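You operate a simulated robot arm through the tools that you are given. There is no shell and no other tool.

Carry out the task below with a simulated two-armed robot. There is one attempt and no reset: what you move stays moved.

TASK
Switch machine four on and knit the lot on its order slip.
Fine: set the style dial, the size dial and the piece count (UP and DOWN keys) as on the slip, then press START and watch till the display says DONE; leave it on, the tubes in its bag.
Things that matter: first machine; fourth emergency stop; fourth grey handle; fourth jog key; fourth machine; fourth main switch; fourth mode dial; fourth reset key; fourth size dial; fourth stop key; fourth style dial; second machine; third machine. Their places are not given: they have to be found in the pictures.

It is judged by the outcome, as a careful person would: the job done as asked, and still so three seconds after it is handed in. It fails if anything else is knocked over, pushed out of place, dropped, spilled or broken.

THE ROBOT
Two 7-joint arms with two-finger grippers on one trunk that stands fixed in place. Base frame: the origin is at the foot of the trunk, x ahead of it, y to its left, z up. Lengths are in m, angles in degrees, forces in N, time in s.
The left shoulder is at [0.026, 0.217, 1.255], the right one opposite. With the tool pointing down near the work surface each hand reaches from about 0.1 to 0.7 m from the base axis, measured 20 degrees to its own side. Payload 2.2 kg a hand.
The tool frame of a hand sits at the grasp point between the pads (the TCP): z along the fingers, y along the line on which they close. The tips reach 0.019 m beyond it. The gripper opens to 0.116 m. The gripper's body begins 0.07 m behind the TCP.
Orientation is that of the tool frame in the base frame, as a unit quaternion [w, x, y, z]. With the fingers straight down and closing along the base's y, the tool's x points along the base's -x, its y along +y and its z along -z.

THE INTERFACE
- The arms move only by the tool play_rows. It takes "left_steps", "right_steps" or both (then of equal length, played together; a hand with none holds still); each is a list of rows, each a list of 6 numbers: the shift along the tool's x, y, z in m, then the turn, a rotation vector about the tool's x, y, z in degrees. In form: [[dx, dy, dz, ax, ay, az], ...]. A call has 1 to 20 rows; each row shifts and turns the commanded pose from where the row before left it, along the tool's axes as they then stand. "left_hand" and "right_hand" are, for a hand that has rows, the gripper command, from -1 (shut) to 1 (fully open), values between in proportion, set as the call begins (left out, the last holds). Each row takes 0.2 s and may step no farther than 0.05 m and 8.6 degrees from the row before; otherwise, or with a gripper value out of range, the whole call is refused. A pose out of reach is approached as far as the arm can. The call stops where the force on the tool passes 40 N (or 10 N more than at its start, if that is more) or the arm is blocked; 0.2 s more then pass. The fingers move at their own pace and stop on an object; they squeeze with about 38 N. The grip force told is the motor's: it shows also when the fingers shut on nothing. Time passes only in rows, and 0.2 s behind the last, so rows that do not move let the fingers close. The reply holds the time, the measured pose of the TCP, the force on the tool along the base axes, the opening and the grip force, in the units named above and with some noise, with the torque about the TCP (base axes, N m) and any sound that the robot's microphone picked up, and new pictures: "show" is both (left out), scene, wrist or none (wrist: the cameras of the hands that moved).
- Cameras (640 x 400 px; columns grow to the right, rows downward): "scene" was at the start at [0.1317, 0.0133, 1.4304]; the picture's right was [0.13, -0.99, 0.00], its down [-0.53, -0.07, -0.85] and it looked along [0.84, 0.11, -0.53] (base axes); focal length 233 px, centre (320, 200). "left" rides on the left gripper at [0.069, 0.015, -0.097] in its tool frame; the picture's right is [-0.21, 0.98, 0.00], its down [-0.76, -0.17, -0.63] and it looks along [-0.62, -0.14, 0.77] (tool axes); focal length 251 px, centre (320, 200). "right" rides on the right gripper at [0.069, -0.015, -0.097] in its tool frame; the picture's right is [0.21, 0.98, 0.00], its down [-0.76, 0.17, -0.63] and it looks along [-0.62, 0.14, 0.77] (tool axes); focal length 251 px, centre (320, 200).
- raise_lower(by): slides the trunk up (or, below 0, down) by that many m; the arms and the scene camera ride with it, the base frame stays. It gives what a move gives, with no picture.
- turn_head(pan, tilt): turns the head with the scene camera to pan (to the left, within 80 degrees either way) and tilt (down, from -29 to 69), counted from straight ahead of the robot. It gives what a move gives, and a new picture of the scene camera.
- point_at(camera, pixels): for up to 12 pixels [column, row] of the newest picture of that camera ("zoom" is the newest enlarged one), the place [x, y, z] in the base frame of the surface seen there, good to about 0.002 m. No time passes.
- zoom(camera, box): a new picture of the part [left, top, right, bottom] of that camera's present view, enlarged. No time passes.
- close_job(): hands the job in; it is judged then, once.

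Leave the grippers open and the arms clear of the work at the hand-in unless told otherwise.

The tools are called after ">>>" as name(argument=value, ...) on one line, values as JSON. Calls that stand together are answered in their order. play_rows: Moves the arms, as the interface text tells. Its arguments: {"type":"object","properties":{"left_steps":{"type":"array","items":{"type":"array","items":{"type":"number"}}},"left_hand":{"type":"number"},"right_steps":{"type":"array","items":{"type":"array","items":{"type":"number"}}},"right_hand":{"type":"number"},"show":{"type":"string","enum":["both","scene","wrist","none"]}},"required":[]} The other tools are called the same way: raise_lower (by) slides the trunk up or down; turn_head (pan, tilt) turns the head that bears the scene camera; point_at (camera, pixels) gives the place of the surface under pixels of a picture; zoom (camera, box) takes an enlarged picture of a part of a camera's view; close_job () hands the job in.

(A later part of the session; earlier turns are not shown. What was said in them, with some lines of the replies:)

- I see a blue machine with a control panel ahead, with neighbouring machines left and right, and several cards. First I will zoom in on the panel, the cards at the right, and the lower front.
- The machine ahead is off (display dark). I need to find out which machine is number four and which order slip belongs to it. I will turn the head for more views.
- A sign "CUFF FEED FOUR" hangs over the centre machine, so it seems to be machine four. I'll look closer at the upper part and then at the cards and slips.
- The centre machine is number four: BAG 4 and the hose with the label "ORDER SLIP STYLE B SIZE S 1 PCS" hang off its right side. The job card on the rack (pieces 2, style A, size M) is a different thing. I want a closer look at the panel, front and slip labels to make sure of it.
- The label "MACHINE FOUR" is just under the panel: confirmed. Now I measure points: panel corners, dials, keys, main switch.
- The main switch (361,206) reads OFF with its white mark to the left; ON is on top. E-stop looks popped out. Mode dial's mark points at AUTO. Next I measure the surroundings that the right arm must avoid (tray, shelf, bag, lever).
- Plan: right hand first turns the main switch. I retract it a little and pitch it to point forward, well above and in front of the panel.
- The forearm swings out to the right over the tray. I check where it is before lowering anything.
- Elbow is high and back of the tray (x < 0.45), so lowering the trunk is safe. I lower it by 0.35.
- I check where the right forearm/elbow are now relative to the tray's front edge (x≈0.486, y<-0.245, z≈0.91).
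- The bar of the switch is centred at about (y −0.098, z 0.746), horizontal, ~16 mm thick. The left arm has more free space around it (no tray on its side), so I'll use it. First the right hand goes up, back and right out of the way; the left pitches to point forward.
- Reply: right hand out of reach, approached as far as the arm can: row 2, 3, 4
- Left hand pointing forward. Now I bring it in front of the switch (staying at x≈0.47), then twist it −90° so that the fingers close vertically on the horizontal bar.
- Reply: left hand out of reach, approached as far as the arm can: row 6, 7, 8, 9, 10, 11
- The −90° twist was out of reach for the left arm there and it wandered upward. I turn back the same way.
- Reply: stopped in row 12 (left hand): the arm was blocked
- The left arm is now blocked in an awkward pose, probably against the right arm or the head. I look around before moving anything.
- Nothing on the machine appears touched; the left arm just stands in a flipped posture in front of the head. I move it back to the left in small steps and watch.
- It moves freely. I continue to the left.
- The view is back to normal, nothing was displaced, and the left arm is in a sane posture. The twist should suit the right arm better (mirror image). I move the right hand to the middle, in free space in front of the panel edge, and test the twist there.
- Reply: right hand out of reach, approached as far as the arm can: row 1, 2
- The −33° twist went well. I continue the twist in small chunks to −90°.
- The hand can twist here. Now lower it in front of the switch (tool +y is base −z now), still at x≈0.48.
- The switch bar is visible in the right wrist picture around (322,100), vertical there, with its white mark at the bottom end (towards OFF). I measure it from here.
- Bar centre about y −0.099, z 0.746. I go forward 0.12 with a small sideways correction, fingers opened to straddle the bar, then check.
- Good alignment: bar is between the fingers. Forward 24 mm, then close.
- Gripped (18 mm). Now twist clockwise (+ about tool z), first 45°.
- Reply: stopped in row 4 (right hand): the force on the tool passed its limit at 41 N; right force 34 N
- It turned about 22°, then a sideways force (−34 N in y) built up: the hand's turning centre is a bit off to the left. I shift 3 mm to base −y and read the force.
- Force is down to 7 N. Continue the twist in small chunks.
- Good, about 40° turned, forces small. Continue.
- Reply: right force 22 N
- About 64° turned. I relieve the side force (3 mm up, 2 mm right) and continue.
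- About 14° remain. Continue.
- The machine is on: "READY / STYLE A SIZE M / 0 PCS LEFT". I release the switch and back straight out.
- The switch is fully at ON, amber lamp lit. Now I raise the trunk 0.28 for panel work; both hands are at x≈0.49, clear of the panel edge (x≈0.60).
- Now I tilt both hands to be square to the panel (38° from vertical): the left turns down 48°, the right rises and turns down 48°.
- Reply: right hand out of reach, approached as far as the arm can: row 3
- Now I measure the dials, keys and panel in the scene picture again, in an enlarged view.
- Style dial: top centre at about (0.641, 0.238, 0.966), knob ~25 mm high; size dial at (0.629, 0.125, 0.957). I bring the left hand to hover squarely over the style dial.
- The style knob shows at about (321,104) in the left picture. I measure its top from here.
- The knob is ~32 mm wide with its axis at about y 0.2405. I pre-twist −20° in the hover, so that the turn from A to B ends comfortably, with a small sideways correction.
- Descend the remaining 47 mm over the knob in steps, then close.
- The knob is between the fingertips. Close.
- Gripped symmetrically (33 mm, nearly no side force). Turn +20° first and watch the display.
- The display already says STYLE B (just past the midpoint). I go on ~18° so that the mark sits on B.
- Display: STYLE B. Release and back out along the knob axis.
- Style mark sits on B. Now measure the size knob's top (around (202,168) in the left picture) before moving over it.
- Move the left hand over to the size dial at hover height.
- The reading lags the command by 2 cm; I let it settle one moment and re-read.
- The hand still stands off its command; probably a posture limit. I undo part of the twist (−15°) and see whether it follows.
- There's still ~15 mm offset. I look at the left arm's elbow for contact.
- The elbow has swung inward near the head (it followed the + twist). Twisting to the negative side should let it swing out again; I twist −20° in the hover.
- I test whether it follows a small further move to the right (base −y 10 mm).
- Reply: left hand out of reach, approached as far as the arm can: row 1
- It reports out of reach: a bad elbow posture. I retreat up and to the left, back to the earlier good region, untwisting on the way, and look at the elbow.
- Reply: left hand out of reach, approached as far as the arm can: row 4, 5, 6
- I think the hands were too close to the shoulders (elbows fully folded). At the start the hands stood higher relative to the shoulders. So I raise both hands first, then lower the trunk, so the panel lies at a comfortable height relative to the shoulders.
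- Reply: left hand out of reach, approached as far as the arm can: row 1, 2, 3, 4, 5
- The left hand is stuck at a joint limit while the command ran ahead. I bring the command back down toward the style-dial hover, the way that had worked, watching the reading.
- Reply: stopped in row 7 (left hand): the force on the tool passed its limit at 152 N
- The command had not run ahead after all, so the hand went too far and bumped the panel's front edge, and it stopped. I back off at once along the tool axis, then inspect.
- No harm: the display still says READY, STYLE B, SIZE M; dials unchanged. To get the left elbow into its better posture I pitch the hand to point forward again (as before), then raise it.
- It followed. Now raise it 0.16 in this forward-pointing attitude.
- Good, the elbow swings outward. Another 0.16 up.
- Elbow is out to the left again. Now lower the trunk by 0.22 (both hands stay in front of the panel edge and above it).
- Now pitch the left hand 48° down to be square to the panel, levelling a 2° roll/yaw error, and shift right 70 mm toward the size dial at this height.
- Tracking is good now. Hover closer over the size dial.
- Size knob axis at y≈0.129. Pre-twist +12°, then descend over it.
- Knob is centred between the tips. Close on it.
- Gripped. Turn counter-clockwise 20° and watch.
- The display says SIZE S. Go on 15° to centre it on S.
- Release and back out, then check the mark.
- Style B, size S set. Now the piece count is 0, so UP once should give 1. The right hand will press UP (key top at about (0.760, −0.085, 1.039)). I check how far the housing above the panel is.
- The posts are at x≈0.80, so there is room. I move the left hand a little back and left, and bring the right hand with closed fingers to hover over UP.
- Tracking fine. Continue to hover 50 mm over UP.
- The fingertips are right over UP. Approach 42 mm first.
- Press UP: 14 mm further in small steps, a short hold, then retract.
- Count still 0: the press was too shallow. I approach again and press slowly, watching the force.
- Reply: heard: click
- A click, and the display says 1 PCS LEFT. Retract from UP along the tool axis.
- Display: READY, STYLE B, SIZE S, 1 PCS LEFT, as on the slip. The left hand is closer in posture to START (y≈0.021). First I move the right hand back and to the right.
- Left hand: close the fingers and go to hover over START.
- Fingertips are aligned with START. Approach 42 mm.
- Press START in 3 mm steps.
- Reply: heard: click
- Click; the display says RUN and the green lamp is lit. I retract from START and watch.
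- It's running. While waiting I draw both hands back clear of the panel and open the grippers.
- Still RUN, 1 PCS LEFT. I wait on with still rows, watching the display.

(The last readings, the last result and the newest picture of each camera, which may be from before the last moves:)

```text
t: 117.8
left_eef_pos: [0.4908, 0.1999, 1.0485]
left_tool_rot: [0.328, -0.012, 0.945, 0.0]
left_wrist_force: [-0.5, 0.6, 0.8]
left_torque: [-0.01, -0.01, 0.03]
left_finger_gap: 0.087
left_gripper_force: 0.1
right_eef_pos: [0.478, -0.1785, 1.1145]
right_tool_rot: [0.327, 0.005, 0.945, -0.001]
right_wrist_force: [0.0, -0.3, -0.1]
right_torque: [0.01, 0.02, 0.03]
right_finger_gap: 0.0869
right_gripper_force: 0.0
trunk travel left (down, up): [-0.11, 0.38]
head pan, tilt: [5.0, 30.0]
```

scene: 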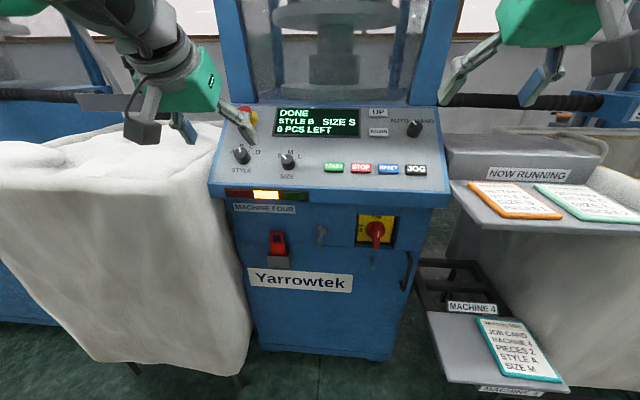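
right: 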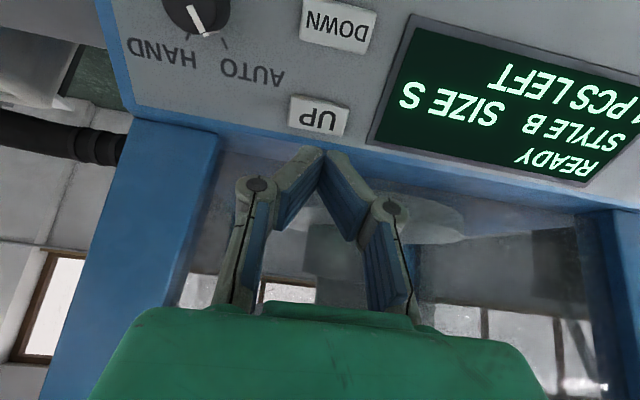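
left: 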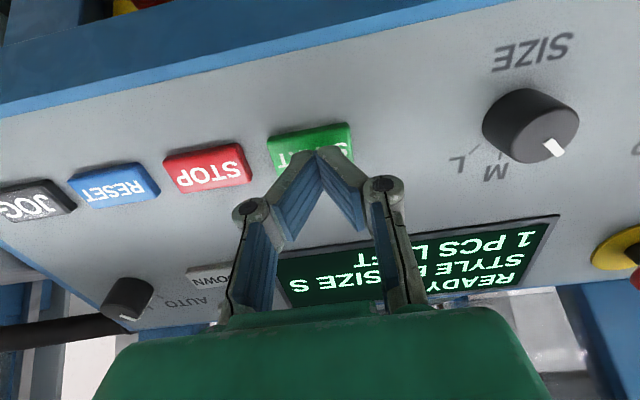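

DONE, 0 PCS LEFT. I check the bag at the right and the whole surroundings; grippers get fully opened too.

>>> turn_head(pan=-30, tilt=25)

>>> zoom(camera="scene", box=[200, 80, 500, 280])

```text
t: 118.8
left_eef_pos: [0.4892, 0.1999, 1.049]
left_tool_rot: [0.327, -0.013, 0.945, 0.001]
left_wrist_force: [0.0, 1.1, -0.7]
left_torque: [0.0, -0.01, -0.01]
left_finger_gap: 0.0868
left_gripper_force: 0.1
right_eef_pos: [0.4781, -0.1779, 1.115]
right_tool_rot: [0.327, 0.004, 0.945, 0.0]
right_wrist_force: [0.6, -0.5, 0.3]
right_torque: [-0.01, -0.01, 0.01]
right_finger_gap: 0.0871
right_gripper_force: 0.1
trunk travel left (down, up): [-0.11, 0.38]
head pan, tilt: [-30.0, 25.0]
```

scene: 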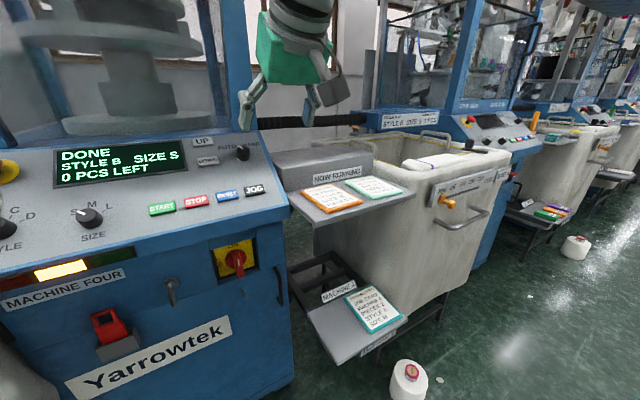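

```text
2.00 times, centred on (350, 180) of scene
```

zoom: 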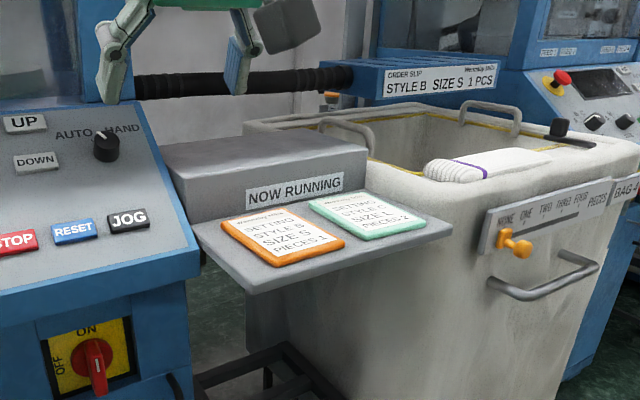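

The slip over bag 4 again reads STYLE B SIZE S 1 PCS. To see inside the bag I raise the trunk 0.22 (hands at x<0.5, free above).

>>> raise_lower(by=0.22)

>>> turn_head(pan=-35, tilt=35)

>>> zoom(camera="scene", box=[240, 80, 500, 260])

```text
t: 121.1
left_eef_pos: [0.4903, 0.2011, 1.268]
left_tool_rot: [0.328, -0.013, 0.944, 0.001]
left_wrist_force: [0.2, -0.4, 0.6]
left_torque: [0.01, 0.02, -0.02]
left_finger_gap: 0.0871
left_gripper_force: 0.1
right_eef_pos: [0.4787, -0.1789, 1.3343]
right_tool_rot: [0.327, 0.004, 0.945, 0.0]
right_wrist_force: [0.1, -0.1, 0.1]
right_torque: [0.03, 0.0, -0.02]
right_finger_gap: 0.0872
right_gripper_force: 0.1
trunk travel left (down, up): [-0.33, 0.16]
head pan, tilt: [-30.0, 25.0]
```

```text
t: 121.9
left_eef_pos: [0.4899, 0.1999, 1.2671]
left_tool_rot: [0.328, -0.014, 0.945, 0.002]
left_wrist_force: [0.4, -0.3, 0.3]
left_torque: [-0.01, -0.02, 0.01]
left_finger_gap: 0.087
left_gripper_force: 0.2
right_eef_pos: [0.4778, -0.1787, 1.3352]
right_tool_rot: [0.327, 0.005, 0.945, -0.001]
right_wrist_force: [-0.8, 0.1, 0.1]
right_torque: [0.01, -0.01, -0.02]
right_finger_gap: 0.0871
right_gripper_force: 0.1
trunk travel left (down, up): [-0.33, 0.16]
head pan, tilt: [-35.0, 35.0]
```

scene: 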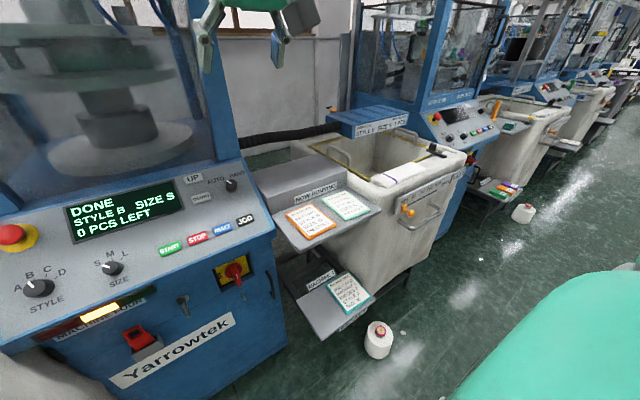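

```text
2.22 times, centred on (370, 170) of scene
```

zoom: 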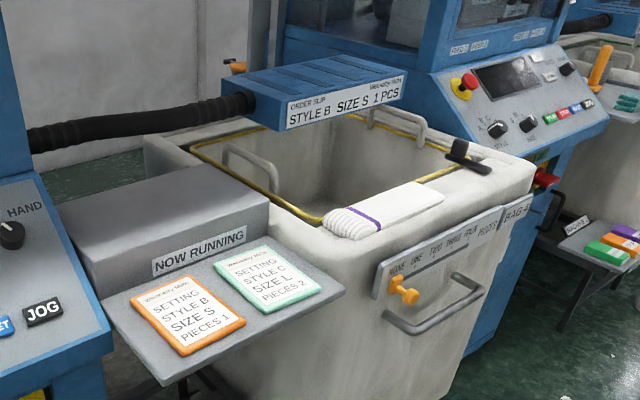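

Everything on the right stands as before; the bag floor is too deep to see from here. I open the grippers fully and take one last look at the front and the left side.

>>> play_rows(left_steps=[[0, 0, 0, 0, 0, 0], [0, 0, 0, 0, 0, 0]], right_steps=[[0, 0, 0, 0, 0, 0], [0, 0, 0, 0, 0, 0]], left_hand=1, right_hand=1, show="none")

>>> turn_head(pan=10, tilt=40)

>>> zoom(camera="scene", box=[230, 110, 470, 260])

```text
t: 122.5
left_eef_pos: [0.49, 0.2003, 1.2684]
left_tool_rot: [0.328, -0.012, 0.945, 0.001]
left_wrist_force: [0.3, 0.1, 0.1]
left_torque: [0.02, 0.04, -0.02]
left_finger_gap: 0.1159
left_gripper_force: 0.1
right_eef_pos: [0.478, -0.1789, 1.3351]
right_tool_rot: [0.327, 0.004, 0.945, 0.0]
right_wrist_force: [-0.4, 0.4, 0.9]
right_torque: [0.02, 0.02, 0.0]
right_finger_gap: 0.1162
right_gripper_force: 0.1
trunk travel left (down, up): [-0.33, 0.16]
head pan, tilt: [-35.0, 35.0]
```

```text
t: 123.6
left_eef_pos: [0.489, 0.1994, 1.2685]
left_tool_rot: [0.328, -0.013, 0.945, 0.001]
left_wrist_force: [-0.6, -0.8, 0.0]
left_torque: [0.0, 0.01, 0.01]
left_finger_gap: 0.1159
left_gripper_force: 0.1
right_eef_pos: [0.4774, -0.1785, 1.3345]
right_tool_rot: [0.326, 0.006, 0.945, -0.001]
right_wrist_force: [-0.2, 0.0, 0.4]
right_torque: [-0.01, 0.01, -0.01]
right_finger_gap: 0.116
right_gripper_force: 0.1
trunk travel left (down, up): [-0.33, 0.16]
head pan, tilt: [10.0, 40.0]
```

scene: 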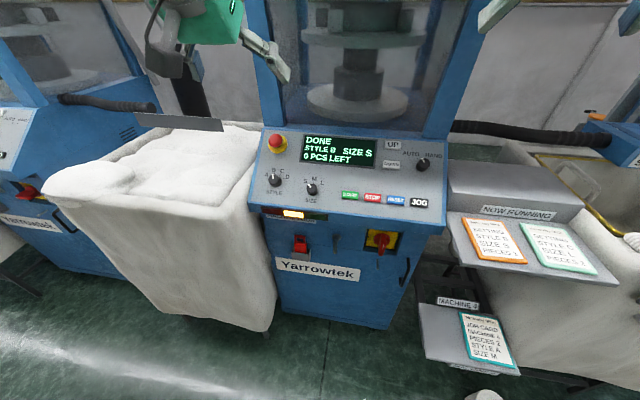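

```text
2.67 times, centred on (350, 185) of scene
```

zoom: 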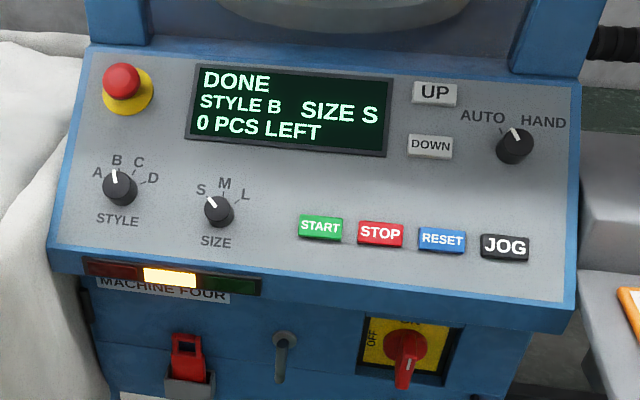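

The display says DONE, STYLE B, SIZE S, 0 PCS LEFT. The main switch is ON, the mode dial is on AUTO, and nothing is out of place. Both grippers are open and clear. I hand the job in.

>>> close_job()

```text
The job is handed in.
```

Machine four is on and has knitted the lot on its order slip: style B, size S, 1 piece. The display reads DONE with 0 PCS LEFT, and I left the machine switched on.

- **Slip used:** I went by the label marked ORDER SLIP on the box over bag 4. The job card on the rack gives different figures (style A, size M, 2 pieces), and I did not use it.
- **Tube in the bag:** I could not see the floor of bag 4 from where the robot stands. I take the tube to be in there from the DONE display, but did not see it.
- **Bump:** The left hand hit the front edge of machine four's panel once, at about 150 N, while I was repositioning that arm. I saw no damage, and the dials and display had not changed. The machine ran normally afterwards.

Both arms are clear of the machine with the grippers open.
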